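You operate a simulated robot arm through the tools that you are given. There is no shell and no other tool.

You are at the controls of a simulated robot arm. One attempt, no reset.

Task
Tip the leftover pellets into the plant food bag and clip it shut.
Fine: empty the clear measure and put it back; fold the top down, then fix it with the white clip. Set down upright: clear seed measure.

The check looks at the end state, three seconds after you hand in, the way a careful person would. Anything else that was tipped, shoved, dropped, spilled or broken makes it a failure. Flat cloth is picked up by pressing the open fingertips on it (5 to 10 N) and closing them slowly along it; thin cloth reads only 2 to 8 mm in the jaws.

Robot
A 7-joint arm with a two-finger parallel gripper on a trunk, on a base that moves. Base frame: it is fixed to the floor where the robot stands at the start and does not move with it; the origin is under the middle of the robot, x ahead of it, y to its left, z up. Lengths are in mm, angles in degrees, forces in N, time in s.
With the tool pointing down near the work surface it reaches from about 260 to 640 mm from the robot's upright axis, wherever it stands. Its first joint turns from -166.0 to 166.0 degrees. Places, roughly: clear seed measure [2000, -2500, 1000]; fold-over top of the mulch bag [2100, -2700, 1100]; fold-over top of the plant food bag [2100, -2900, 1100]; plant food bag [2000, -3000, 1000]; seam of the plant food bag [2100, -2900, 1100]; white bag clip, yellow bag clip [2000, -2250, 1000]. Payload 1.57 kg.
The tool frame sits at the grasp point between the pads (the TCP): z along the fingers, y along the line on which they close. The tips reach 30 mm beyond it. Largest opening 80 mm; finger width 17, thickness 12; the body of the gripper, 40 by 82 mm, starts 80 mm behind the TCP.
Orientation is told as [roll, pitch, yaw] about the base's x, y, z axes, in that order, counted from this pose: with the fingers straight down and closing along the base's y, the tool's x points along the base's -x, its y along +y and its z along -z.

Tools
- The arm moves only by the tool servo_tool. Its argument "commands" is a list of rows, each a list of 7 numbers: the shift along the tool's x, y, z in units of 400 mm (1.0 is 400 mm), then the turn, a rotation vector about the tool's x, y, z in units of 180 degrees (1.0 is 180 degrees), then the closure, from 0 (fully open) to 1 (shut). In form: [[x, y, z, ax, ay, az, fingers], ...]. A call has 1 to 20 rows; each row is the pose to reach, as a shift and turn from the pose commanded when the call began, along the tool's axes at that moment. A call with a number of a shift or a turn outside -1 to 1 is refused whole. Each row takes 0.2 s and may step no farther than 50 mm and 8.6 degrees from the row before; otherwise, or with a gripper value out of range, the whole call is refused. Where a pose cannot be reached the arm comes as near as it can. A force on the tool above 40 N (or 10 N above the force at the start of the call, whichever is more), or a blocked arm, ends the call early, and 0.2 s more pass. The fingers move at their own pace (about 72 mm/s each) and stop on an object; they squeeze with about 40 N. The grip force told is the motor's: it shows also when the fingers shut on nothing. Time passes only in rows, and 0.2 s behind the last, so rows that repeat a pose let the fingers close. It gives the time, the measured TCP pose, the force on the tool (base axes), the opening and the grip force at its end, in the units of the frame above (readings bear some noise), with the torque about the TCP (base axes, N m) and any sound that the robot's microphone picked up.
- Cameras (640 x 400 px; columns grow to the right, rows downward): "scene" is now at [253.3, 17.1, 1426.6]; the picture's right is [0.18, -0.98, 0.00], its down [-0.64, -0.12, -0.76] and it looks along [0.75, 0.14, -0.65] (base axes); focal length 252 px, centre (320, 200). "wrist" rides on the gripper at [72, -7, -122] in the tool frame; the picture's right is [0.09, 1.00, 0.00], its down [-0.84, 0.08, -0.54] and it looks along [-0.54, 0.05, 0.84] (tool axes); focal length 238 px, centre (320, 200). There is no depth. A picture from a camera that has moved, and an enlarged one, comes with that camera's place and axes in the base frame and with its lens.
- snapshot(camera): a new picture of that camera. It takes no simulated time.
- raise_lower(by): slides the trunk up (or, below 0, down) by that many mm; the arm and the scene camera ride with it, the base frame stays. It gives what a move gives, with no picture.
- base_move(legs): drives the robot by 1 to 6 legs, each [ahead, left, turn to the left] in mm, mm and degrees, along the robot's own axes; the way and the turn of a leg run together, so that a leg with both is an arc; at most 1500 mm and 180 degrees a leg. The arm and the cameras ride along, it lands a little off, and it stops where it bumps. It gives what a move gives.
- head_to(pan, tilt): turns the head with the scene camera to pan (to the left, within 86 degrees either way) and tilt (down, from -29 to 69), counted from straight ahead of the robot. It gives what a move gives.
- enlarge(camera, box): a new picture of the part [left, top, right, bottom] of that camera's present view, enlarged. It takes no simulated time.
- close_job(): hands the job in; it is judged then, once.

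Places have to be worked out from the pictures, the camera data and where the tool is seen. Open the gripper and draw the arm clear of the work before you hand the job in, unless the task says otherwise.

The tools are called after ">>>" by a JSON object that holds its "api" and its "payload". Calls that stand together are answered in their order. servo_tool: Moves the arm, as the interface text tells. Its arguments: {"type":"object","properties":{"commands":{"type":"array"}},"required":["commands"]} The other tools are called the same way: raise_lower (by) moves the trunk up or down; base_move (legs) drives the base; head_to (pan, tilt) turns the head that bears the scene camera; snapshot (camera) takes a picture; enlarge (camera, box) takes an enlarged picture of a part of a camera's view; close_job () hands the job in.

At the start:

```text
time_s: 0.0
tcp_pos: [411.5, 120.4, 1124.7]
ee_rot: [0.0, 0.1, 0.0]
wrist_force: [0.3, -0.5, 0.1]
wrist_torque: [0.02, 0.01, 0.0]
width: 79.9
grasp_force: 0.0
trunk travel left (down, up): [-650.0, 340.0]
robot x, y, heading: [0.8, 4.1, -0.1]
head pan, tilt (commanded): [10.6, 40.3]
```

scene: 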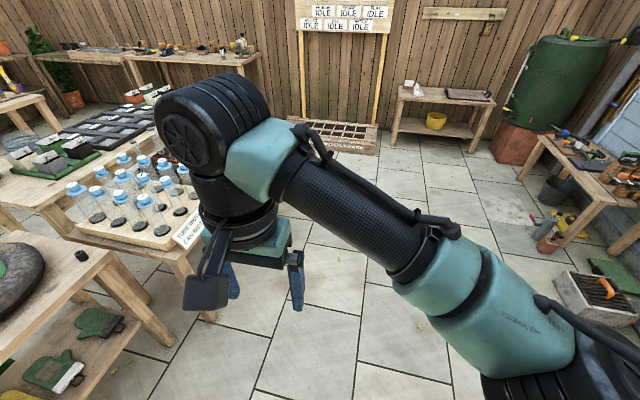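
wrist: 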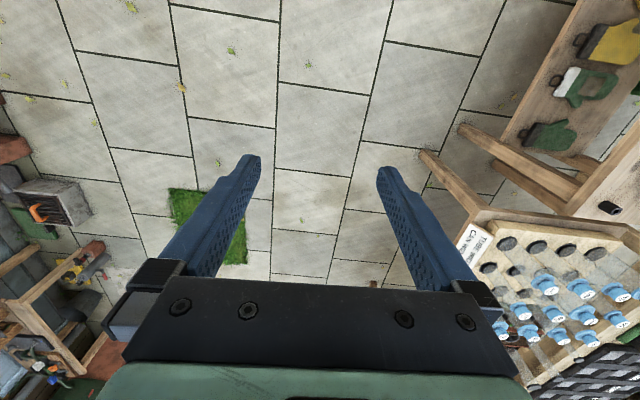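

The arm is above a floor area with benches around; the target bench should lie ahead-right at about (2000, -2700). I turn the head to the right to look there.

>>> {"api": "head_to", "payload": {"pan": -50, "tilt": 15}}

>>> {"api": "snapshot", "payload": {"camera": "scene"}}

```text
time_s: 1.3
tcp_pos: [412.4, 120.3, 1125.4]
ee_rot: [0.0, -0.1, 0.1]
wrist_force: [0.0, -0.4, -0.1]
wrist_torque: [-0.02, -0.03, 0.0]
width: 80.0
grasp_force: 0.0
trunk travel left (down, up): [-650.0, 340.0]
robot x, y, heading: [-4.7, 2.6, 0.3]
head pan, tilt (commanded): [-50.0, 15.0]
```

```text
taken
camera scene: at [230.0, -69.9, 1466.6], right [-0.77, -0.64, 0.0], down [-0.17, 0.2, -0.97], along [0.62, -0.74, -0.26], focal length 252 px, centre (320, 200)
```

scene: 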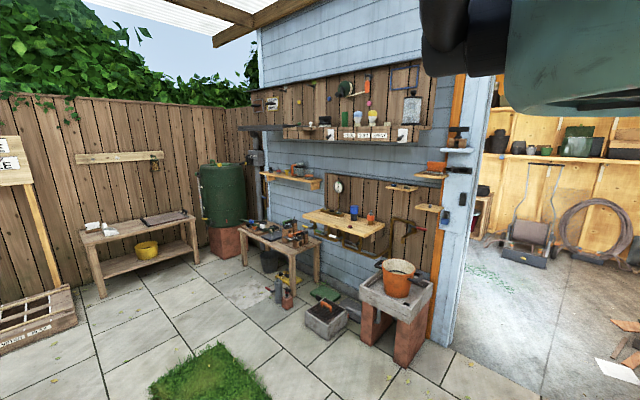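

The wall (about y = -1780) ends near x = 450, and the target sits behind it inside the shed. I look further to the right at the doorway.

>>> {"api": "head_to", "payload": {"pan": -86, "tilt": 20}}

>>> {"api": "snapshot", "payload": {"camera": "scene"}}

```text
time_s: 2.3
tcp_pos: [412.2, 120.9, 1124.6]
ee_rot: [0.0, 0.0, 0.0]
wrist_force: [0.1, -0.4, -0.5]
wrist_torque: [0.0, 0.01, -0.02]
width: 80.1
grasp_force: 0.1
trunk travel left (down, up): [-650.0, 340.0]
robot x, y, heading: [-3.5, -1.2, -0.2]
head pan, tilt (commanded): [-85.9, 20.0]
```

```text
taken
camera scene: at [176.6, -91.3, 1458.5], right [-1.0, -0.07, 0.0], down [-0.02, 0.34, -0.94], along [0.07, -0.94, -0.34], focal length 252 px, centre (320, 200)
```

scene: 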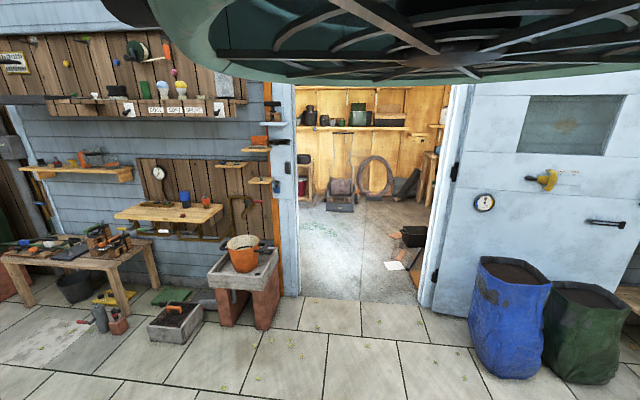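

The doorway runs from about x = -575 to x = 470 at y ≈ -1770, and its middle lies almost straight to the robot's right. I turn 90° to the right and drive part of the way, then look inside.

>>> {"api": "base_move", "payload": {"legs": [[0, 0, -90], [900, 0, 0]]}}

>>> {"api": "head_to", "payload": {"pan": 0, "tilt": 25}}

>>> {"api": "snapshot", "payload": {"camera": "scene"}}

```text
time_s: 10.9
tcp_pos: [173.8, -1329.5, 1125.0]
ee_rot: [0.0, 0.0, -87.4]
wrist_force: [0.5, -0.5, -0.4]
wrist_torque: [-0.01, 0.0, 0.01]
width: 79.8
grasp_force: 0.2
trunk travel left (down, up): [-650.0, 340.0]
robot x, y, heading: [35.3, -923.6, -87.2]
head pan, tilt (commanded): [-85.9, 20.0]
```

```text
time_s: 12.5
tcp_pos: [172.8, -1329.4, 1124.7]
ee_rot: [0.0, 0.0, -87.3]
wrist_force: [-1.1, 0.2, -0.8]
wrist_torque: [-0.03, 0.01, -0.02]
width: 79.9
grasp_force: 0.0
trunk travel left (down, up): [-650.0, 340.0]
robot x, y, heading: [37.4, -923.8, -87.1]
head pan, tilt (commanded): [0.0, 25.0]
```

```text
taken
camera scene: at [46.0, -1183.8, 1450.4], right [-1.0, -0.05, 0.0], down [-0.02, 0.42, -0.91], along [0.04, -0.91, -0.42], focal length 252 px, centre (320, 200)
```

scene: 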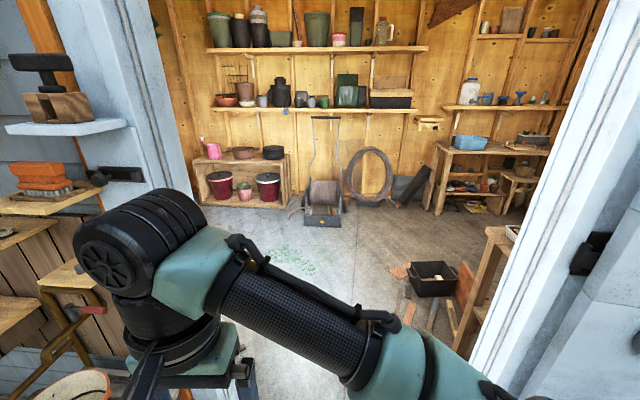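

The interior is open along x ≈ 0 down to y ≈ -3700; a crate and boards lie at x < -530 on the right. I drive forward about 750 mm into the doorway, keeping my lane, and look left.

>>> {"api": "base_move", "payload": {"legs": [[0, 0, -2.8], [750, 0, 0]]}}

>>> {"api": "head_to", "payload": {"pan": 60, "tilt": 20}}

>>> {"api": "snapshot", "payload": {"camera": "scene"}}

```text
time_s: 17.1
tcp_pos: [149.2, -2096.5, 1124.2]
ee_rot: [0.0, 0.0, -90.3]
wrist_force: [-0.1, -0.7, -0.4]
wrist_torque: [0.04, 0.03, 0.01]
width: 80.0
grasp_force: 0.2
trunk travel left (down, up): [-650.0, 340.0]
robot x, y, heading: [26.3, -1683.2, -90.4]
head pan, tilt (commanded): [0.0, 25.0]
```

```text
time_s: 18.4
tcp_pos: [148.4, -2096.4, 1124.2]
ee_rot: [0.0, 0.0, -90.3]
wrist_force: [-0.2, 0.1, 0.1]
wrist_torque: [-0.05, 0.0, 0.01]
width: 79.9
grasp_force: 0.1
trunk travel left (down, up): [-650.0, 340.0]
robot x, y, heading: [32.0, -1681.2, -90.3]
head pan, tilt (commanded): [60.0, 20.0]
```

```text
taken
camera scene: at [110.2, -1898.6, 1458.5], right [-0.51, -0.86, 0.0], down [-0.3, 0.17, -0.94], along [0.81, -0.48, -0.34], focal length 252 px, centre (320, 200)
```

scene: 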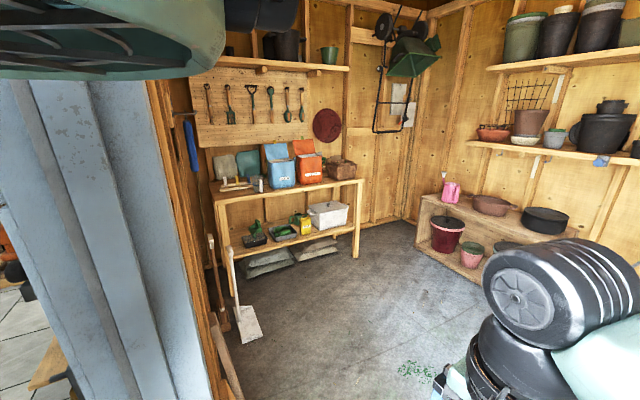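

The bench with a blue and an orange bag is visible on the far wall. I enlarge it.

>>> {"api": "enlarge", "payload": {"camera": "scene", "box": [190, 120, 380, 240]}}

```text
3.33 times, centred on (285, 180) of scene
camera zoom: at [110.2, -1898.6, 1458.5], right [-0.51, -0.86, 0.0], down [-0.3, 0.17, -0.94], along [0.81, -0.48, -0.34], focal length 841 px, centre (437, 267)
```

zoom: 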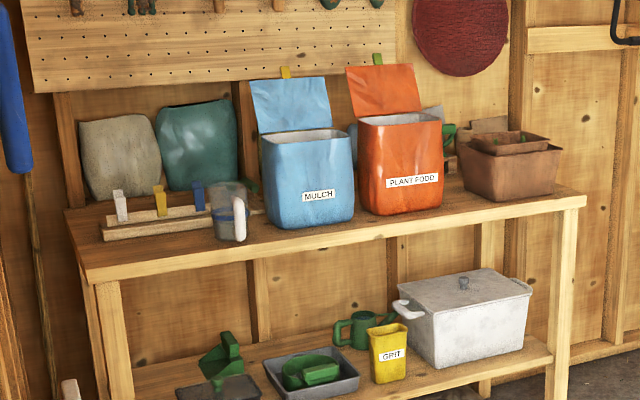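

The bench carries, from left to right: the clip rack, the clear measure, the MULCH bag and the PLANT FOOD bag. I drive in, turn left to face it, and stop well short to look.

>>> {"api": "base_move", "payload": {"legs": [[950, 0, 0], [0, 0, 90], [800, 0, 0]]}}

>>> {"api": "head_to", "payload": {"pan": 0, "tilt": 25}}

>>> {"api": "snapshot", "payload": {"camera": "scene"}}

```text
time_s: 31.0
tcp_pos: [1244.3, -2488.0, 1124.3]
ee_rot: [0.0, 0.0, 1.1]
wrist_force: [-0.1, -0.2, -0.1]
wrist_torque: [0.0, -0.02, 0.04]
width: 80.0
grasp_force: 0.0
trunk travel left (down, up): [-650.0, 340.0]
robot x, y, heading: [837.7, -2614.2, 1.2]
head pan, tilt (commanded): [60.0, 20.0]
```

```text
time_s: 32.3
tcp_pos: [1244.7, -2487.4, 1124.7]
ee_rot: [0.0, -0.1, 1.1]
wrist_force: [-0.3, 0.1, 0.8]
wrist_torque: [0.01, 0.01, -0.02]
width: 80.0
grasp_force: 0.0
trunk travel left (down, up): [-650.0, 340.0]
robot x, y, heading: [835.4, -2615.1, 1.4]
head pan, tilt (commanded): [0.0, 25.0]
```

```text
taken
camera scene: at [1096.6, -2609.0, 1450.4], right [0.02, -1.0, 0.0], down [-0.42, -0.01, -0.91], along [0.91, 0.02, -0.42], focal length 252 px, centre (320, 200)
```

scene: 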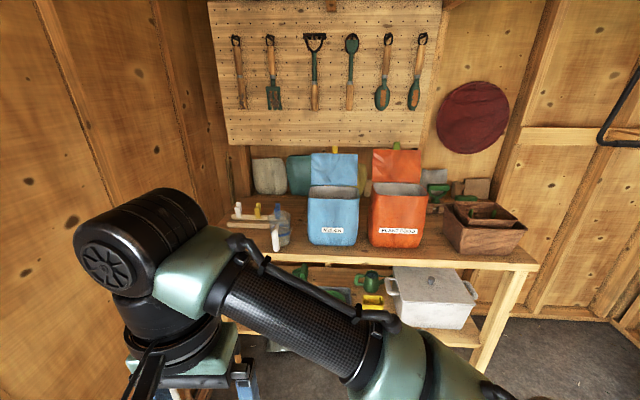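

I enlarge the bench area to see details of bags, measure and clip rack.

>>> {"api": "enlarge", "payload": {"camera": "scene", "box": [200, 130, 440, 280]}}

>>> {"api": "enlarge", "payload": {"camera": "scene", "box": [215, 175, 375, 275]}}

```text
2.67 times, centred on (320, 205) of scene
camera zoom: at [1096.6, -2609.0, 1450.4], right [0.02, -1.0, 0.0], down [-0.42, -0.01, -0.91], along [0.91, 0.02, -0.42], focal length 673 px, centre (320, 187)
```

zoom: 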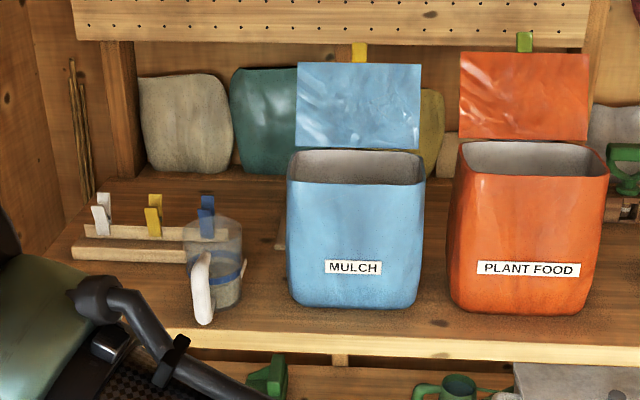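

```text
4.00 times, centred on (295, 225) of scene
camera zoom: at [1096.6, -2609.0, 1450.4], right [0.02, -1.0, 0.0], down [-0.42, -0.01, -0.91], along [0.91, 0.02, -0.42], focal length 1010 px, centre (420, 100)
```

zoom: 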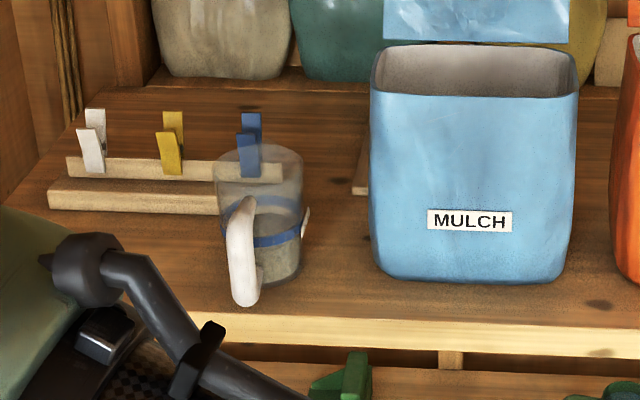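

The bench top seems to lie around z ≈ 800–880 with the front edge around x ≈ 1850. I drive 350 mm closer and look down from nearer to triangulate.

>>> {"api": "base_move", "payload": {"legs": [[0, 0, -1.3], [350, 0, 0]]}}

>>> {"api": "head_to", "payload": {"pan": 0, "tilt": 30}}

>>> {"api": "snapshot", "payload": {"camera": "scene"}}

>>> {"api": "snapshot", "payload": {"camera": "wrist"}}

```text
time_s: 35.0
tcp_pos: [1594.3, -2497.3, 1125.3]
ee_rot: [-0.1, 0.0, -0.1]
wrist_force: [-0.4, -0.5, 0.3]
wrist_torque: [-0.06, 0.0, 0.02]
width: 80.1
grasp_force: 0.1
trunk travel left (down, up): [-650.0, 340.0]
robot x, y, heading: [1179.3, -2611.8, -0.4]
head pan, tilt (commanded): [0.0, 25.0]
```

```text
time_s: 35.6
tcp_pos: [1593.6, -2497.2, 1124.5]
ee_rot: [-0.1, 0.1, -0.1]
wrist_force: [-0.8, 0.2, 0.4]
wrist_torque: [-0.02, 0.0, 0.0]
width: 80.3
grasp_force: 0.0
trunk travel left (down, up): [-650.0, 340.0]
robot x, y, heading: [1181.0, -2615.3, -0.1]
head pan, tilt (commanded): [0.0, 30.0]
```

```text
taken
camera scene: at [1442.4, -2615.3, 1442.5], right [0.0, -1.0, 0.0], down [-0.5, 0.0, -0.87], along [0.87, 0.0, -0.5], focal length 252 px, centre (320, 200)
```

scene: 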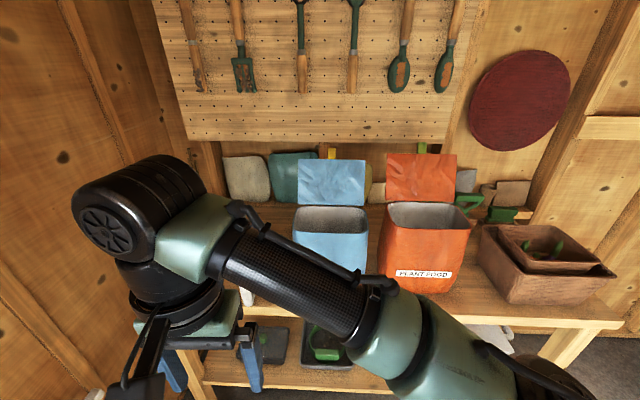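

```text
taken
camera wrist: at [1522.8, -2503.3, 1248.0], right [-0.09, 1.0, 0.0], down [0.84, 0.08, 0.54], along [0.54, 0.05, -0.84], focal length 238 px, centre (320, 200)
```

wrist: 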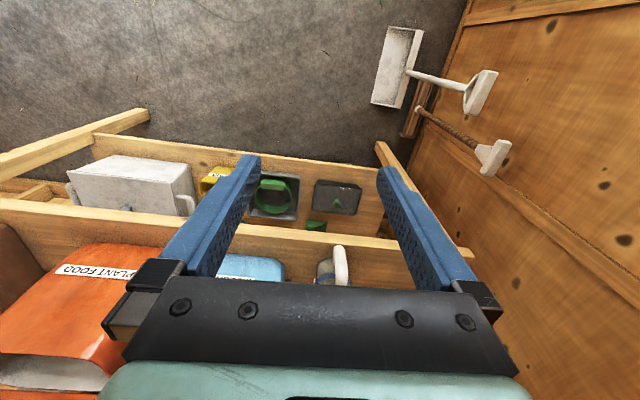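

From two views the bench top is at z ≈ 852, front edge x ≈ 1841; plant food bag's top opening spans about x 1940–2055, y -2780…-2980 at z ≈ 1080, flap rising to ≈1210. I swing the arm to the right to clear the view of the measure and clips.

>>> {"api": "servo_tool", "payload": {"commands": [[0, -0.12, 0, 0, 0, 0, 0], [0, -0.24, 0, 0, 0, 0, 0], [0, -0.36, 0, 0, 0, 0, 0], [0, -0.48, 0, 0, 0, 0, 0], [0, -0.6, 0, 0, 0, 0, 0], [0, -0.72, 0, 0, 0, 0, 0], [0, -0.84, 0, 0, 0, 0, 0], [0, -0.9, 0, 0, 0, 0, 0]]}}

>>> {"api": "snapshot", "payload": {"camera": "scene"}}

>>> {"api": "snapshot", "payload": {"camera": "wrist"}}

```text
time_s: 37.4
tcp_pos: [1590.2, -2857.2, 1126.5]
ee_rot: [-0.1, 0.0, 0.0]
wrist_force: [0.6, 0.5, -0.5]
wrist_torque: [-0.01, 0.02, 0.02]
width: 80.2
grasp_force: 0.0
trunk travel left (down, up): [-650.0, 340.0]
robot x, y, heading: [1184.3, -2613.3, -0.1]
head pan, tilt (commanded): [0.0, 30.0]
```

```text
taken
camera scene: at [1442.5, -2615.3, 1442.4], right [0.0, -1.0, 0.0], down [-0.5, 0.0, -0.87], along [0.87, 0.0, -0.5], focal length 252 px, centre (320, 200)
```

scene: 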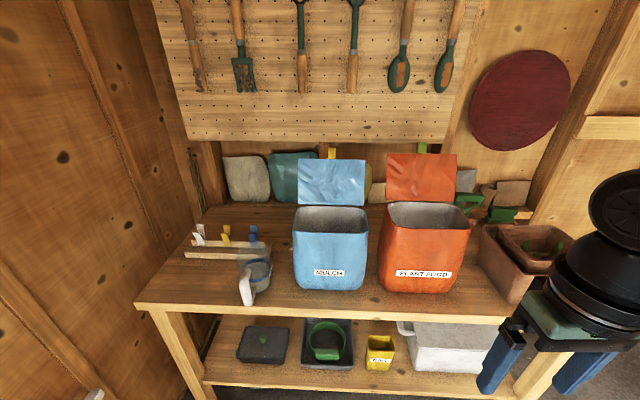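

```text
taken
camera wrist: at [1519.2, -2863.4, 1249.2], right [-0.09, 1.0, 0.0], down [0.84, 0.08, 0.54], along [0.54, 0.05, -0.84], focal length 238 px, centre (320, 200)
```

wrist: 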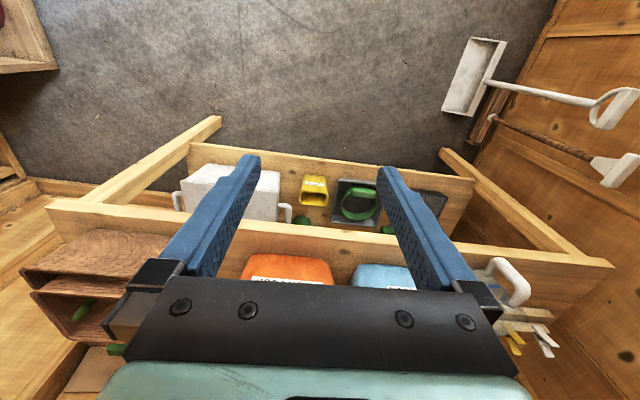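

Now the view is clear. I enlarge the measure with the clip rack, and then the plant food bag.

>>> {"api": "enlarge", "payload": {"camera": "scene", "box": [170, 210, 298, 310]}}

>>> {"api": "enlarge", "payload": {"camera": "scene", "box": [360, 130, 500, 300]}}

>>> {"api": "enlarge", "payload": {"camera": "wrist", "box": [470, 240, 598, 370]}}

```text
4.00 times, centred on (234, 260) of scene
camera zoom: at [1442.5, -2615.3, 1442.4], right [0.0, -1.0, 0.0], down [-0.5, 0.0, -0.87], along [0.87, 0.0, -0.5], focal length 1010 px, centre (664, -40)
```

zoom: 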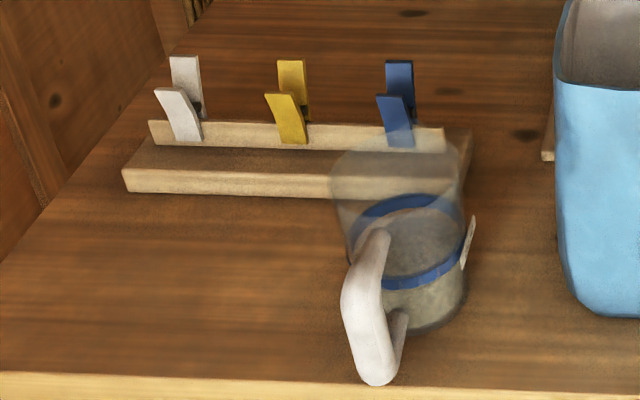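

```text
2.35 times, centred on (430, 215) of scene
camera zoom: at [1442.5, -2615.3, 1442.4], right [0.0, -1.0, 0.0], down [-0.5, 0.0, -0.87], along [0.87, 0.0, -0.5], focal length 594 px, centre (61, 165)
```

zoom: 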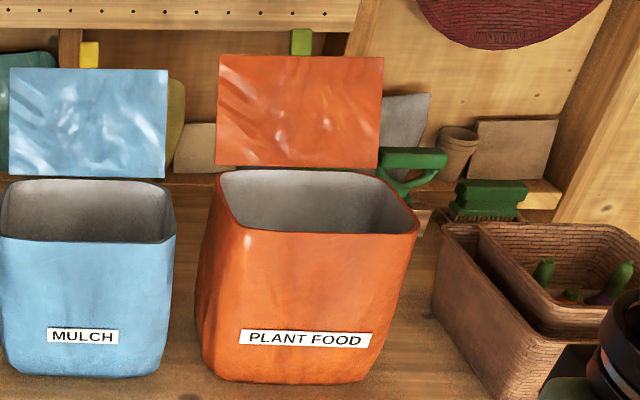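

```text
3.08 times, centred on (534, 305) of wrist
camera zoom: at [1519.2, -2863.4, 1249.2], right [-0.09, 1.0, 0.0], down [0.84, 0.08, 0.54], along [0.54, 0.05, -0.84], focal length 733 px, centre (-338, -123)
```

zoom: 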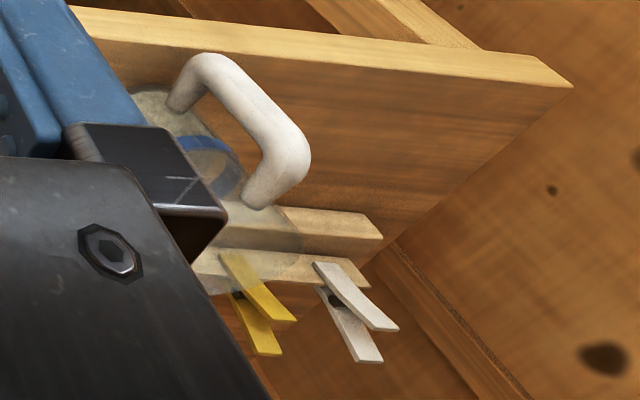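

The measure's handle bar appears vertical at about (1888, -2421), z 860–962, with the cup axis around (1975, -2430). I raise the trunk and drive closer to inspect the bag, flap and clips from above.

>>> {"api": "raise_lower", "payload": {"by": 180}}

>>> {"api": "base_move", "payload": {"legs": [[220, 0, 0]]}}

>>> {"api": "head_to", "payload": {"pan": 0, "tilt": 50}}

>>> {"api": "snapshot", "payload": {"camera": "scene"}}

>>> {"api": "snapshot", "payload": {"camera": "wrist"}}

```text
time_s: 39.4
tcp_pos: [1591.8, -2856.8, 1305.2]
ee_rot: [0.1, 0.0, 0.0]
wrist_force: [0.5, 0.0, 0.2]
wrist_torque: [-0.04, 0.03, -0.01]
width: 79.8
grasp_force: 0.0
trunk travel left (down, up): [-830.0, 160.0]
robot x, y, heading: [1183.0, -2616.9, 0.1]
head pan, tilt (commanded): [0.0, 30.0]
```

```text
time_s: 41.1
tcp_pos: [1808.0, -2854.1, 1305.2]
ee_rot: [-0.1, -0.1, 0.2]
wrist_force: [-0.3, 0.1, -0.6]
wrist_torque: [0.02, 0.01, 0.05]
width: 79.9
grasp_force: 0.2
trunk travel left (down, up): [-830.0, 160.0]
robot x, y, heading: [1399.8, -2612.1, -0.1]
head pan, tilt (commanded): [0.0, 30.0]
```

```text
time_s: 41.9
tcp_pos: [1806.8, -2854.8, 1307.3]
ee_rot: [-0.1, 0.0, 0.1]
wrist_force: [0.7, -0.4, 1.0]
wrist_torque: [0.03, 0.02, -0.03]
width: 79.9
grasp_force: 0.2
trunk travel left (down, up): [-830.0, 160.0]
robot x, y, heading: [1400.6, -2616.2, -0.1]
head pan, tilt (commanded): [0.0, 50.0]
```

```text
taken
camera scene: at [1645.3, -2614.4, 1593.0], right [0.0, -1.0, 0.0], down [-0.77, 0.0, -0.64], along [0.64, 0.0, -0.77], focal length 252 px, centre (320, 200)
```

scene: 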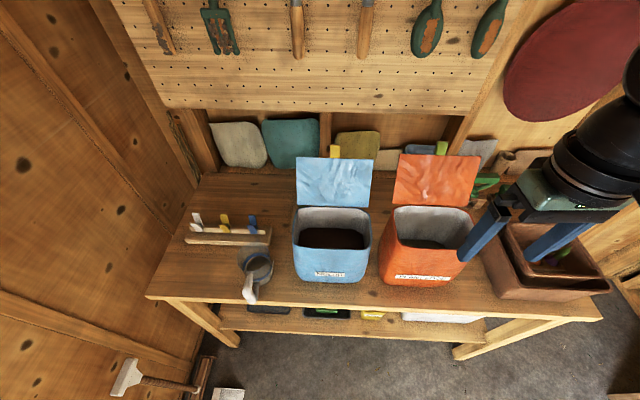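

```text
taken
camera wrist: at [1736.4, -2861.7, 1429.4], right [-0.09, 1.0, 0.0], down [0.84, 0.08, 0.54], along [0.54, 0.05, -0.84], focal length 238 px, centre (320, 200)
```

wrist: 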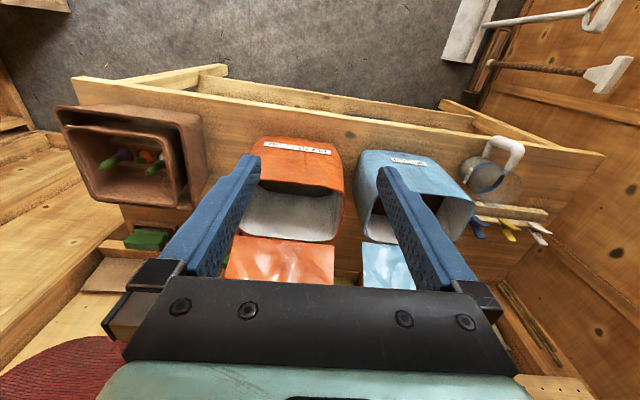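

>>> {"api": "enlarge", "payload": {"camera": "scene", "box": [370, 130, 500, 300]}}

>>> {"api": "enlarge", "payload": {"camera": "scene", "box": [175, 200, 295, 310]}}

>>> {"api": "enlarge", "payload": {"camera": "wrist", "box": [210, 125, 370, 295]}}

>>> {"api": "enlarge", "payload": {"camera": "wrist", "box": [450, 120, 570, 260]}}

```text
2.35 times, centred on (435, 215) of scene
camera zoom: at [1645.3, -2614.4, 1593.0], right [0.0, -1.0, 0.0], down [-0.77, 0.0, -0.64], along [0.64, 0.0, -0.77], focal length 594 px, centre (49, 165)
```

zoom: 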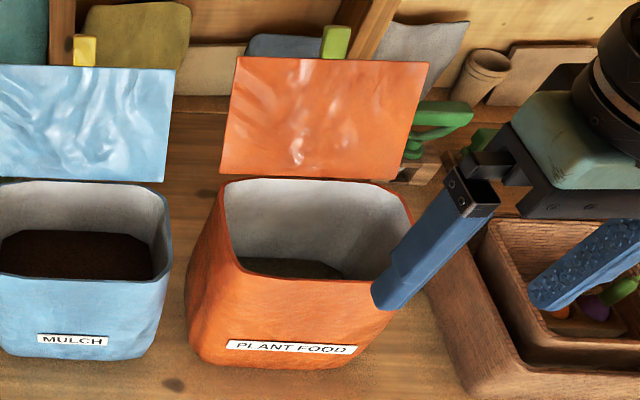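

```text
3.64 times, centred on (235, 255) of scene
camera zoom: at [1645.3, -2614.4, 1593.0], right [0.0, -1.0, 0.0], down [-0.77, 0.0, -0.64], along [0.64, 0.0, -0.77], focal length 918 px, centre (629, 0)
```

zoom: 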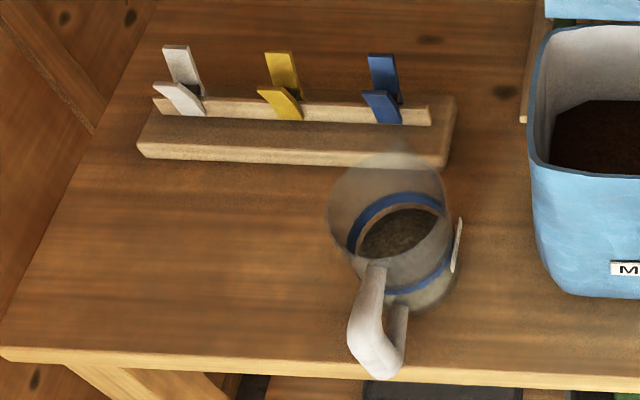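

```text
2.35 times, centred on (290, 210) of wrist
camera zoom: at [1736.4, -2861.7, 1429.4], right [-0.09, 1.0, 0.0], down [0.84, 0.08, 0.54], along [0.54, 0.05, -0.84], focal length 561 px, centre (391, 176)
```

zoom: 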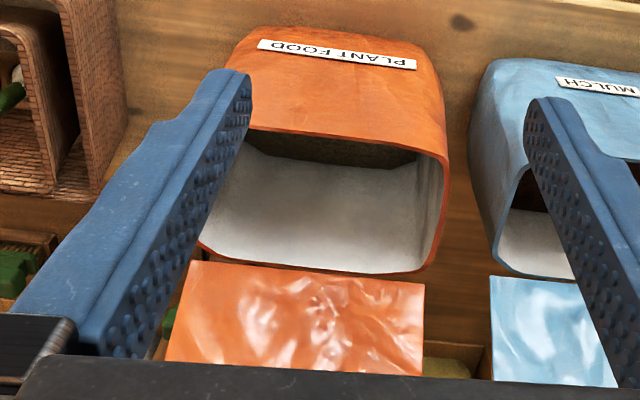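

```text
2.86 times, centred on (510, 190) of wrist
camera zoom: at [1736.4, -2861.7, 1429.4], right [-0.09, 1.0, 0.0], down [0.84, 0.08, 0.54], along [0.54, 0.05, -0.84], focal length 681 px, centre (-223, 229)
```

zoom: 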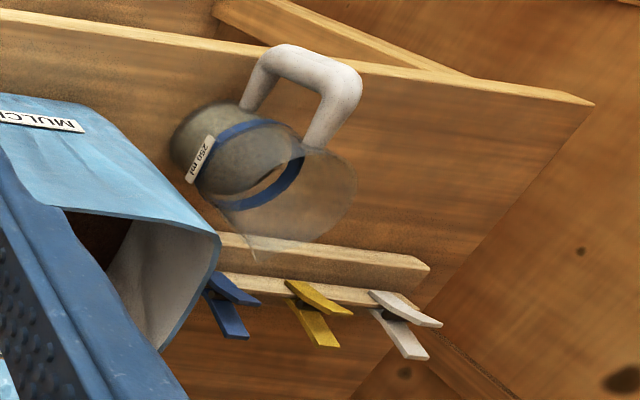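

The flap leans back from the rear rim (hinge ≈ (2060, -2899, 1082), top ≈ (2113, -2899, 1203)) with a green tab reaching ≈ (2128, -2898, 1232). I zoom hard on the hinge area, the tab, and the white clip to understand how they work.

>>> {"api": "enlarge", "payload": {"camera": "scene", "box": [385, 135, 485, 215]}}

>>> {"api": "enlarge", "payload": {"camera": "scene", "box": [385, 185, 445, 225]}}

>>> {"api": "enlarge", "payload": {"camera": "scene", "box": [180, 205, 230, 250]}}

```text
5.00 times, centred on (435, 175) of scene
camera zoom: at [1645.3, -2614.4, 1593.0], right [0.0, -1.0, 0.0], down [-0.77, 0.0, -0.64], along [0.64, 0.0, -0.77], focal length 1262 px, centre (-255, 325)
```

zoom: 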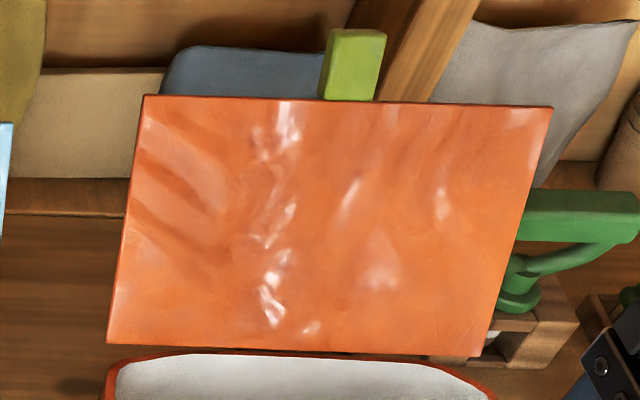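

```text
10.00 times, centred on (415, 205) of scene
camera zoom: at [1645.3, -2614.4, 1593.0], right [0.0, -1.0, 0.0], down [-0.77, 0.0, -0.64], along [0.64, 0.0, -0.77], focal length 2524 px, centre (-630, 150)
```

zoom: 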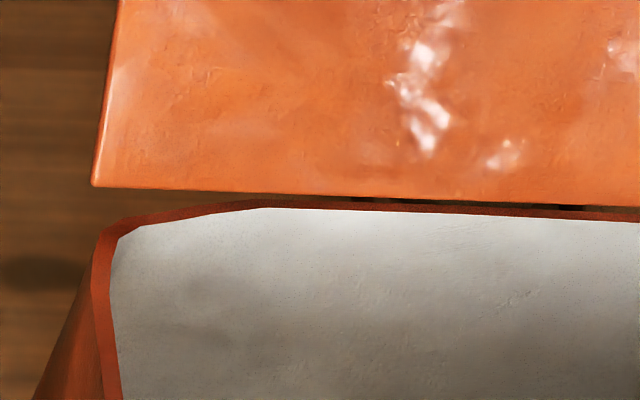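

```text
8.89 times, centred on (205, 228) of scene
camera zoom: at [1645.3, -2614.4, 1593.0], right [0.0, -1.0, 0.0], down [-0.77, 0.0, -0.64], along [0.64, 0.0, -0.77], focal length 2244 px, centre (1342, -44)
```

zoom: 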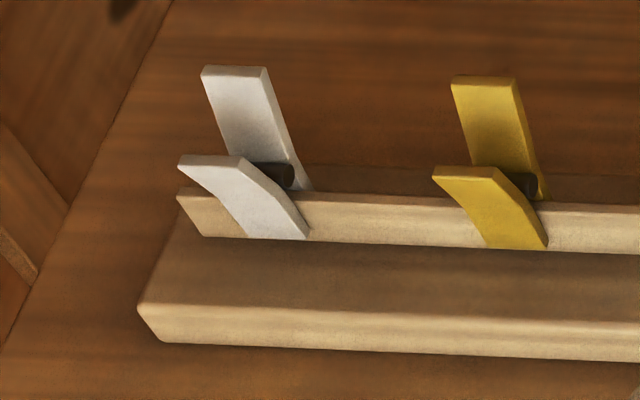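

The flap is a thin rigid panel hinged at the rear rim with a chunky green tab; the clips are spring pegs whose legs splay along x. I want a side view of the hinge/seam, so I move the base right so the bag is in front of me.

>>> {"api": "base_move", "payload": {"legs": [[0, -290, 0], [60, 0, 0]]}}

>>> {"api": "snapshot", "payload": {"camera": "scene"}}

>>> {"api": "snapshot", "payload": {"camera": "wrist"}}

```text
time_s: 44.4
tcp_pos: [1866.5, -3136.7, 1305.7]
ee_rot: [0.1, 0.0, 0.2]
wrist_force: [-0.2, 0.2, 0.4]
wrist_torque: [-0.01, 0.06, 0.0]
width: 80.1
grasp_force: 0.0
trunk travel left (down, up): [-830.0, 160.0]
robot x, y, heading: [1455.5, -2899.8, 0.2]
head pan, tilt (commanded): [0.0, 50.0]
```

```text
taken
camera scene: at [1703.3, -2896.8, 1592.9], right [0.0, -1.0, 0.0], down [-0.77, 0.0, -0.64], along [0.64, 0.0, -0.77], focal length 252 px, centre (320, 200)
```

scene: 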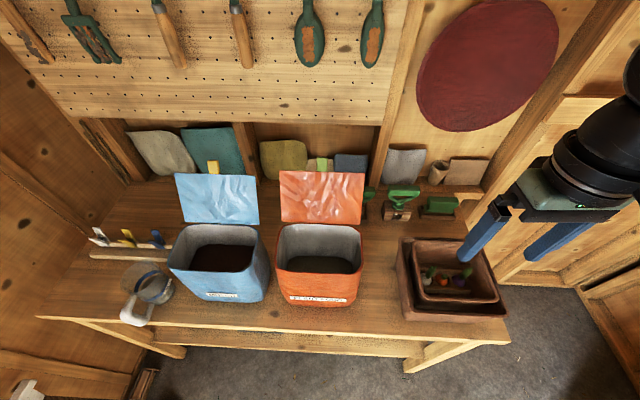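

```text
taken
camera wrist: at [1794.9, -3144.0, 1429.4], right [-0.1, 1.0, 0.0], down [0.84, 0.08, 0.54], along [0.54, 0.05, -0.84], focal length 238 px, centre (320, 200)
```

wrist: 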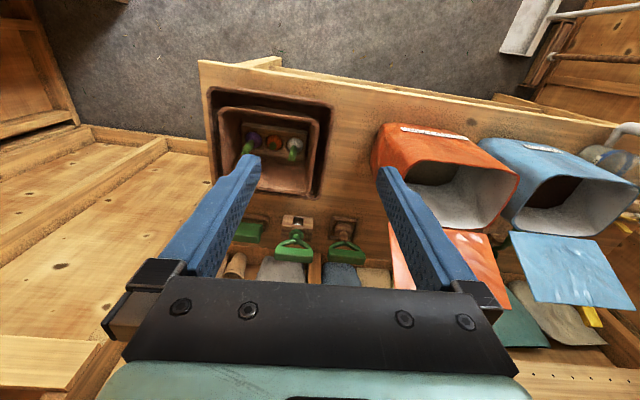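

>>> {"api": "enlarge", "payload": {"camera": "scene", "box": [265, 150, 375, 310]}}

>>> {"api": "enlarge", "payload": {"camera": "wrist", "box": [480, 130, 640, 340]}}

```text
2.50 times, centred on (320, 230) of scene
camera zoom: at [1703.3, -2896.8, 1592.9], right [0.0, -1.0, 0.0], down [-0.77, 0.0, -0.64], along [0.64, 0.0, -0.77], focal length 631 px, centre (320, 125)
```

zoom: 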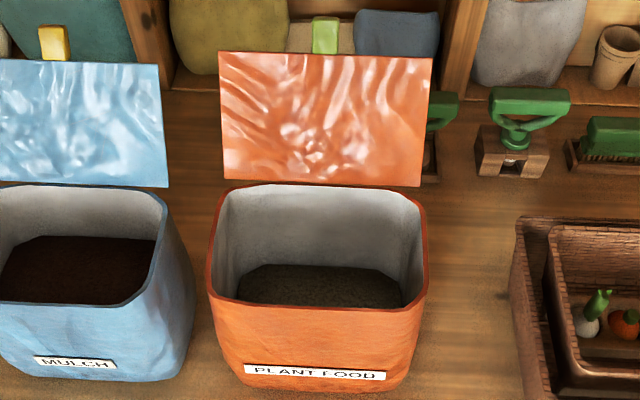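

```text
1.90 times, centred on (560, 235) of wrist
camera zoom: at [1794.9, -3144.0, 1429.4], right [-0.1, 1.0, 0.0], down [0.84, 0.08, 0.54], along [0.54, 0.05, -0.84], focal length 454 px, centre (-137, 133)
```

zoom: 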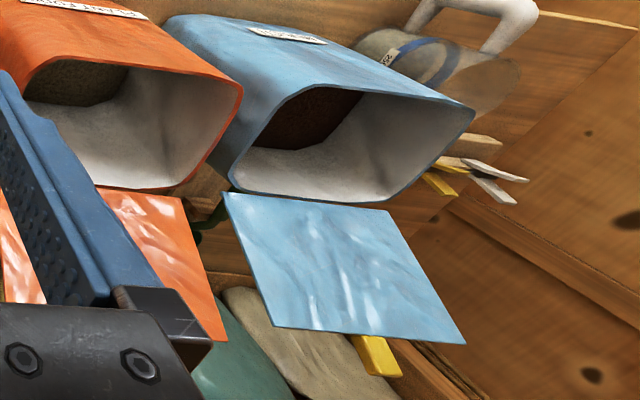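

The flap is a single panel with the tab on its rear face. I start with the measure: back off to x ≈ 1300, move left to y ≈ -2600, and check the robot's footprint by tilting the head fully down.

>>> {"api": "base_move", "payload": {"legs": [[-150, 0, 0], [0, 300, 0]]}}

>>> {"api": "head_to", "payload": {"pan": 40, "tilt": 69}}

>>> {"api": "snapshot", "payload": {"camera": "scene"}}

>>> {"api": "snapshot", "payload": {"camera": "wrist"}}

```text
time_s: 47.5
tcp_pos: [1713.3, -2836.8, 1305.6]
ee_rot: [0.0, 0.0, 0.2]
wrist_force: [0.2, -0.2, 0.5]
wrist_torque: [0.01, 0.04, 0.03]
width: 80.1
grasp_force: 0.0
trunk travel left (down, up): [-830.0, 160.0]
robot x, y, heading: [1304.6, -2594.0, 0.1]
head pan, tilt (commanded): [0.0, 50.0]
```

```text
time_s: 48.5
tcp_pos: [1714.8, -2836.8, 1305.2]
ee_rot: [-0.2, -0.1, 0.1]
wrist_force: [0.3, 0.1, 0.7]
wrist_torque: [0.0, -0.02, 0.0]
width: 80.0
grasp_force: 0.0
trunk travel left (down, up): [-830.0, 160.0]
robot x, y, heading: [1306.9, -2599.2, 0.2]
head pan, tilt (commanded): [40.0, 68.8]
```

```text
taken
camera scene: at [1517.5, -2560.5, 1571.0], right [0.64, -0.77, 0.0], down [-0.71, -0.6, -0.36], along [0.28, 0.23, -0.93], focal length 252 px, centre (320, 200)
```

scene: 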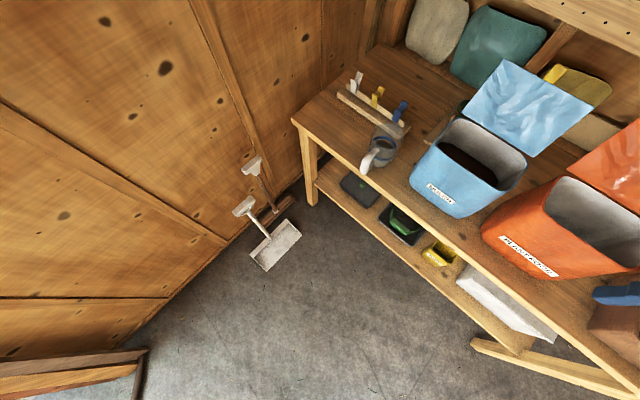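

```text
taken
camera wrist: at [1642.8, -2843.7, 1429.3], right [-0.09, 1.0, 0.0], down [0.84, 0.08, 0.54], along [0.54, 0.05, -0.84], focal length 238 px, centre (320, 200)
```

wrist: 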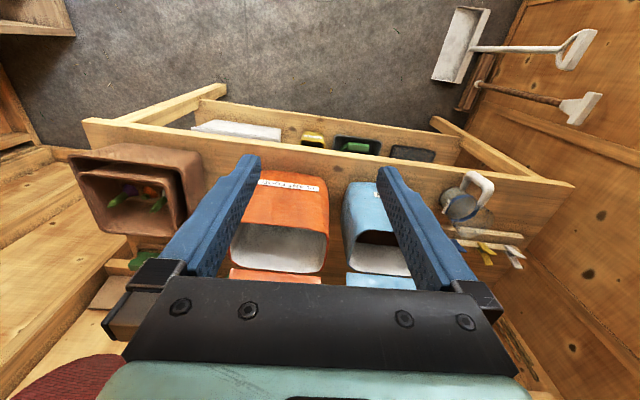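

I check the robot's own footprint by looking straight down at pan 0 and to the left.

>>> {"api": "head_to", "payload": {"pan": 0, "tilt": 69}}

>>> {"api": "snapshot", "payload": {"camera": "scene"}}

>>> {"api": "head_to", "payload": {"pan": 86, "tilt": 69}}

>>> {"api": "snapshot", "payload": {"camera": "scene"}}

```text
time_s: 49.6
tcp_pos: [1714.1, -2838.1, 1306.4]
ee_rot: [-0.2, 0.0, 0.1]
wrist_force: [0.4, -0.3, -0.1]
wrist_torque: [0.01, -0.01, -0.03]
width: 79.9
grasp_force: 0.0
trunk travel left (down, up): [-830.0, 160.0]
robot x, y, heading: [1306.3, -2599.3, -0.0]
head pan, tilt (commanded): [0.0, 68.8]
```

```text
taken
camera scene: at [1530.6, -2596.4, 1571.0], right [0.0, -1.0, 0.0], down [-0.93, 0.0, -0.36], along [0.36, 0.0, -0.93], focal length 252 px, centre (320, 200)
```

scene: 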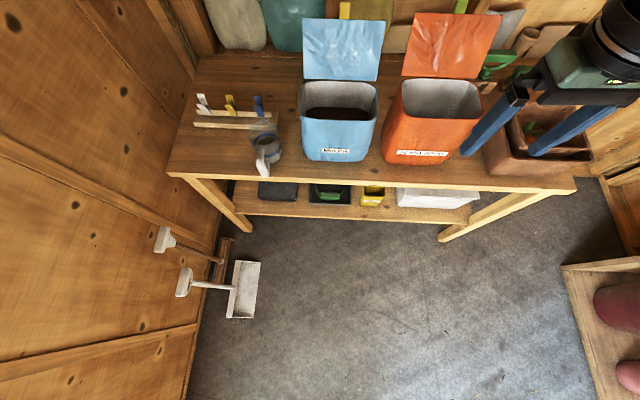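

```text
time_s: 51.2
tcp_pos: [1713.7, -2836.9, 1306.3]
ee_rot: [0.1, 0.0, 0.1]
wrist_force: [0.0, 0.3, -0.3]
wrist_torque: [0.01, 0.05, -0.01]
width: 79.8
grasp_force: 0.0
trunk travel left (down, up): [-830.0, 160.0]
robot x, y, heading: [1302.3, -2595.1, 0.2]
head pan, tilt (commanded): [85.9, 68.8]
```

```text
taken
camera scene: at [1478.5, -2540.9, 1571.0], right [1.0, -0.07, 0.0], down [-0.06, -0.93, -0.36], along [0.03, 0.36, -0.93], focal length 252 px, centre (320, 200)
```

scene: 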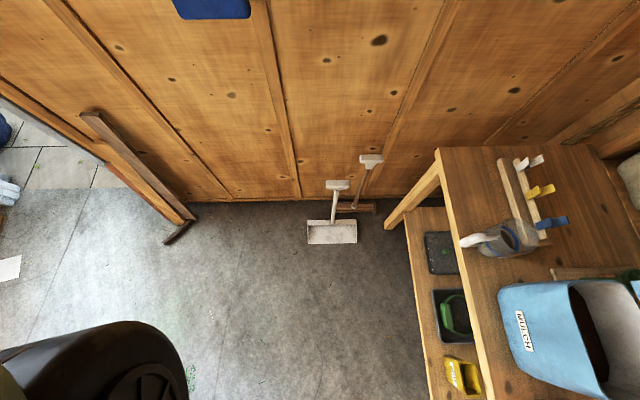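

The room's floor near the bench is clear. In free space here I test pitching the tool to point forward (horizontal), as needed for gripping the handle.

>>> {"api": "servo_tool", "payload": {"commands": [[-0.02, 0, 0, 0, -0.04545, 0, 0], [-0.04, 0, 0, 0, -0.0909, 0, 0], [-0.06, 0, 0, 0, -0.13635, 0, 0], [-0.08, 0, 0, 0, -0.1818, 0, 0], [-0.1, 0, 0, 0, -0.22725, 0, 0], [-0.12, 0, 0, 0, -0.2727, 0, 0], [-0.14, 0, 0, 0, -0.31815, 0, 0], [-0.16, 0, 0, 0, -0.3636, 0, 0], [-0.18, 0, 0, 0, -0.409, 0, 0], [-0.2, 0, 0, 0, -0.4545, 0, 0], [-0.22, 0, 0, 0, -0.5, 0, 0], [-0.22, 0, 0, 0, -0.5, 0, 0]]}}

>>> {"api": "head_to", "payload": {"pan": 0, "tilt": 40}}

>>> {"api": "snapshot", "payload": {"camera": "scene"}}

>>> {"api": "snapshot", "payload": {"camera": "wrist"}}

```text
time_s: 53.8
tcp_pos: [1802.4, -2836.1, 1307.7]
ee_rot: [-151.7, -89.8, 151.9]
wrist_force: [-1.1, -0.5, -0.1]
wrist_torque: [0.02, -0.01, -0.01]
width: 80.1
grasp_force: 0.1
trunk travel left (down, up): [-830.0, 160.0]
robot x, y, heading: [1304.5, -2598.8, -0.1]
head pan, tilt (commanded): [85.9, 68.8]
```

```text
time_s: 55.4
tcp_pos: [1802.6, -2835.3, 1307.4]
ee_rot: [-85.7, -90.0, 85.9]
wrist_force: [0.5, 0.3, 0.0]
wrist_torque: [-0.02, 0.01, 0.01]
width: 80.1
grasp_force: 0.1
trunk travel left (down, up): [-830.0, 160.0]
robot x, y, heading: [1305.8, -2599.2, 0.1]
head pan, tilt (commanded): [0.0, 40.0]
```

```text
taken
camera scene: at [1559.7, -2596.4, 1607.1], right [0.0, -1.0, 0.0], down [-0.64, 0.0, -0.77], along [0.77, 0.0, -0.64], focal length 252 px, centre (320, 200)
```

scene: 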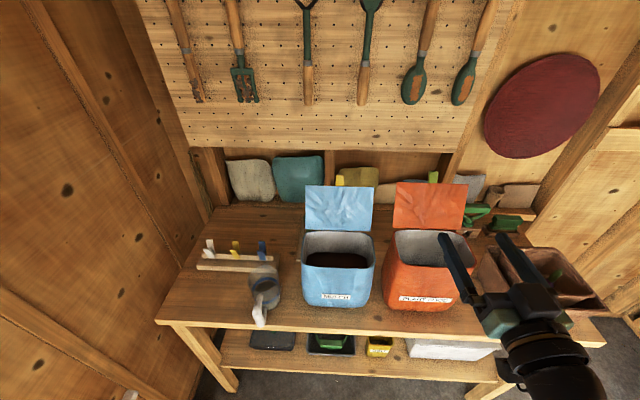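

```text
taken
camera wrist: at [1680.6, -2842.8, 1236.3], right [0.0, 1.0, -0.09], down [-0.54, 0.08, 0.84], along [0.84, 0.05, 0.54], focal length 238 px, centre (320, 200)
```

wrist: 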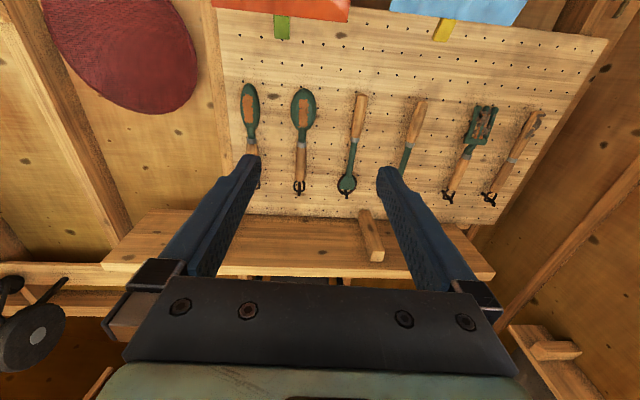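

Horizontal forward pose is reached well. I test spinning the tool about its own axis by +130° here in the air, to see which pouring direction the wrist allows.

>>> {"api": "servo_tool", "payload": {"commands": [[0, 0, 0, 0, 0, 0.045, 0], [0, 0, 0, 0, 0, 0.09, 0], [0, 0, 0, 0, 0, 0.135, 0], [0, 0, 0, 0, 0, 0.18, 0], [0, 0, 0, 0, 0, 0.225, 0], [0, 0, 0, 0, 0, 0.27, 0], [0, 0, 0, 0, 0, 0.315, 0], [0, 0, 0, 0, 0, 0.36, 0], [0, 0, 0, 0, 0, 0.405, 0], [0, 0, 0, 0, 0, 0.45, 0], [0, 0, 0, 0, 0, 0.495, 0], [0, 0, 0, 0, 0, 0.54, 0], [0, 0, 0, 0, 0, 0.585, 0], [0, 0, 0, 0, 0, 0.63, 0], [0, 0, 0, 0, 0, 0.675, 0], [0, 0, 0, 0, 0, 0.72, 0], [0, 0, 0, 0, 0, 0.72, 0]]}}

>>> {"api": "snapshot", "payload": {"camera": "wrist"}}

```text
time_s: 59.0
tcp_pos: [1801.9, -2838.0, 1304.9]
ee_rot: [89.9, 39.7, -89.9]
wrist_force: [0.0, -0.1, 1.0]
wrist_torque: [-0.01, 0.0, -0.03]
width: 80.2
grasp_force: 0.0
trunk travel left (down, up): [-830.0, 160.0]
robot x, y, heading: [1302.8, -2603.0, -0.1]
head pan, tilt (commanded): [0.0, 40.0]
```

```text
taken
camera wrist: at [1680.5, -2777.8, 1347.5], right [0.0, -0.56, 0.83], down [-0.54, -0.69, -0.47], along [0.84, -0.45, -0.31], focal length 238 px, centre (320, 200)
```

wrist: 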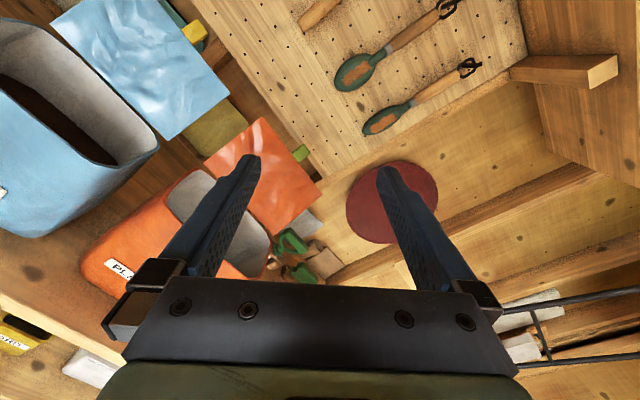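

+130° works. I test going on to +180° (camera above the gripper), which would give a good view for grasping the handle.

>>> {"api": "servo_tool", "payload": {"commands": [[0, 0, 0, 0, 0, 0.045, 0], [0, 0, 0, 0, 0, 0.09, 0], [0, 0, 0, 0, 0, 0.135, 0], [0, 0, 0, 0, 0, 0.18, 0], [0, 0, 0, 0, 0, 0.225, 0], [0, 0, 0, 0, 0, 0.27, 0], [0, 0, 0, 0, 0, 0.28, 0], [0, 0, 0, 0, 0, 0.28, 0]]}}

>>> {"api": "snapshot", "payload": {"camera": "wrist"}}

```text
time_s: 60.8
tcp_pos: [1802.7, -2837.9, 1306.8]
ee_rot: [-96.8, 90.1, 83.4]
wrist_force: [-0.1, 0.2, 0.7]
wrist_torque: [-0.01, 0.01, 0.0]
width: 79.9
grasp_force: 0.1
trunk travel left (down, up): [-830.0, 160.0]
robot x, y, heading: [1303.4, -2597.2, 0.2]
head pan, tilt (commanded): [0.0, 40.0]
```

```text
taken
camera wrist: at [1681.1, -2830.7, 1379.5], right [0.0, -1.0, 0.09], down [-0.54, -0.08, -0.84], along [0.84, -0.05, -0.54], focal length 238 px, centre (320, 200)
```

wrist: 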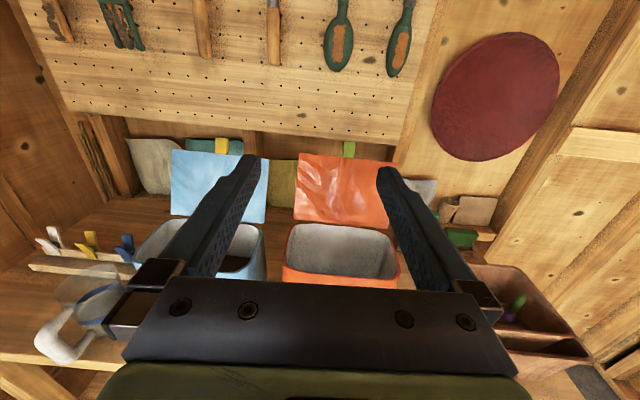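

Camera-up works too, giving a clear view; pouring will be a -130° spin from here. I now carry the tool left to y ≈ -2457 at this height, pulled back a little, before lowering in front of the bench.

>>> {"api": "servo_tool", "payload": {"commands": [[0, -0.1, -0.02, 0, 0, 0, 0], [0, -0.2, -0.04, 0, 0, 0, 0], [0, -0.3, -0.06, 0, 0, 0, 0], [0, -0.4, -0.08, 0, 0, 0, 0], [0, -0.5, -0.1, 0, 0, 0, 0], [0, -0.6, -0.12, 0, 0, 0, 0], [0, -0.7, -0.14, 0, 0, 0, 0], [0, -0.8, -0.16, 0, 0, 0, 0], [0, -0.9, -0.18, 0, 0, 0, 0], [0, -1.0, -0.2, 0, 0, 0, 0], [0, -1.0, -0.2, 0, 0, 0, 0]]}}

>>> {"api": "raise_lower", "payload": {"by": -300}}

>>> {"api": "snapshot", "payload": {"camera": "wrist"}}

>>> {"api": "snapshot", "payload": {"camera": "scene"}}

```text
time_s: 63.2
tcp_pos: [1720.8, -2437.0, 1303.7]
ee_rot: [-147.0, 90.0, 33.1]
wrist_force: [0.7, -0.9, -0.6]
wrist_torque: [-0.04, 0.0, 0.01]
width: 80.1
grasp_force: 0.1
out of reach, approached as far as the arm can: row 6, 7
trunk travel left (down, up): [-830.0, 160.0]
robot x, y, heading: [1306.2, -2598.3, 0.1]
head pan, tilt (commanded): [0.0, 40.0]
```

```text
time_s: 66.2
tcp_pos: [1721.2, -2438.3, 1004.8]
ee_rot: [90.6, 90.0, -89.2]
wrist_force: [-0.5, 0.1, 0.5]
wrist_torque: [0.01, -0.02, -0.02]
width: 80.2
grasp_force: 0.2
trunk travel left (down, up): [-530.0, 460.0]
robot x, y, heading: [1304.0, -2599.7, -0.0]
head pan, tilt (commanded): [0.0, 40.0]
```

```text
taken
camera wrist: at [1599.7, -2430.9, 1077.2], right [0.0, -1.0, 0.09], down [-0.54, -0.08, -0.84], along [0.84, -0.05, -0.54], focal length 238 px, centre (320, 200)
```

wrist: 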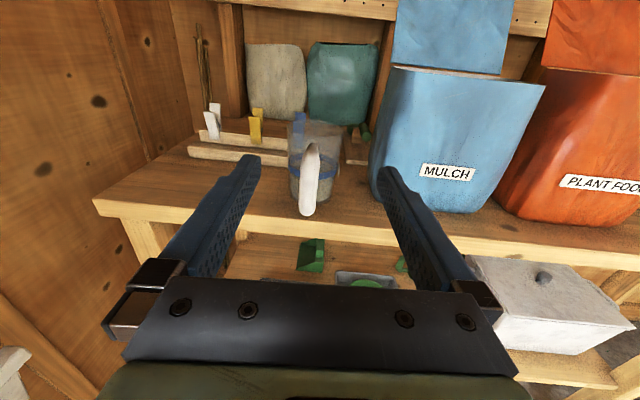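

```text
taken
camera scene: at [1559.7, -2596.5, 1307.1], right [0.0, -1.0, 0.0], down [-0.64, 0.0, -0.77], along [0.77, 0.0, -0.64], focal length 252 px, centre (320, 200)
```

scene: 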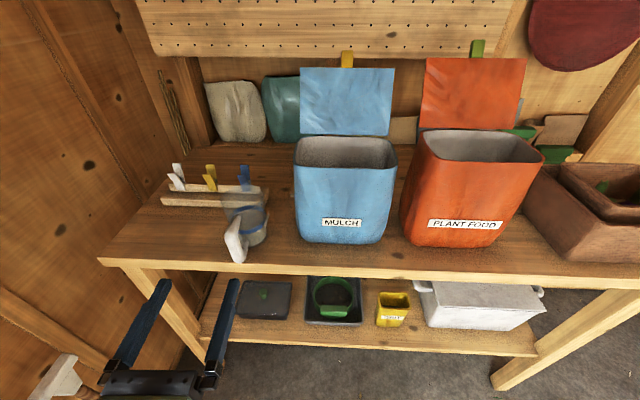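

Both cameras now see the measure well. I zoom in on both to triangulate the handle and cup.

>>> {"api": "enlarge", "payload": {"camera": "wrist", "box": [265, 100, 365, 225]}}

>>> {"api": "enlarge", "payload": {"camera": "scene", "box": [205, 170, 285, 270]}}

```text
3.20 times, centred on (315, 162) of wrist
camera zoom: at [1599.7, -2430.9, 1077.2], right [0.0, -1.0, 0.09], down [-0.54, -0.08, -0.84], along [0.84, -0.05, -0.54], focal length 763 px, centre (336, 320)
```

zoom: 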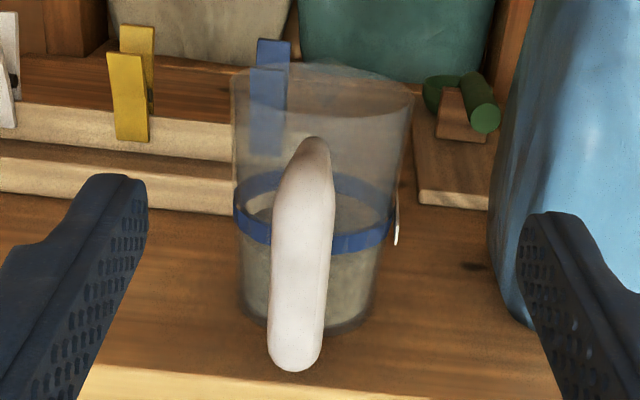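

```text
4.00 times, centred on (245, 220) of scene
camera zoom: at [1559.7, -2596.5, 1307.1], right [0.0, -1.0, 0.0], down [-0.64, 0.0, -0.77], along [0.77, 0.0, -0.64], focal length 1010 px, centre (620, 120)
```

zoom: 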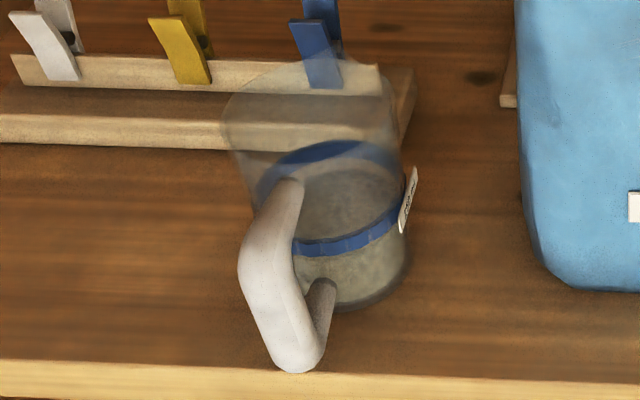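

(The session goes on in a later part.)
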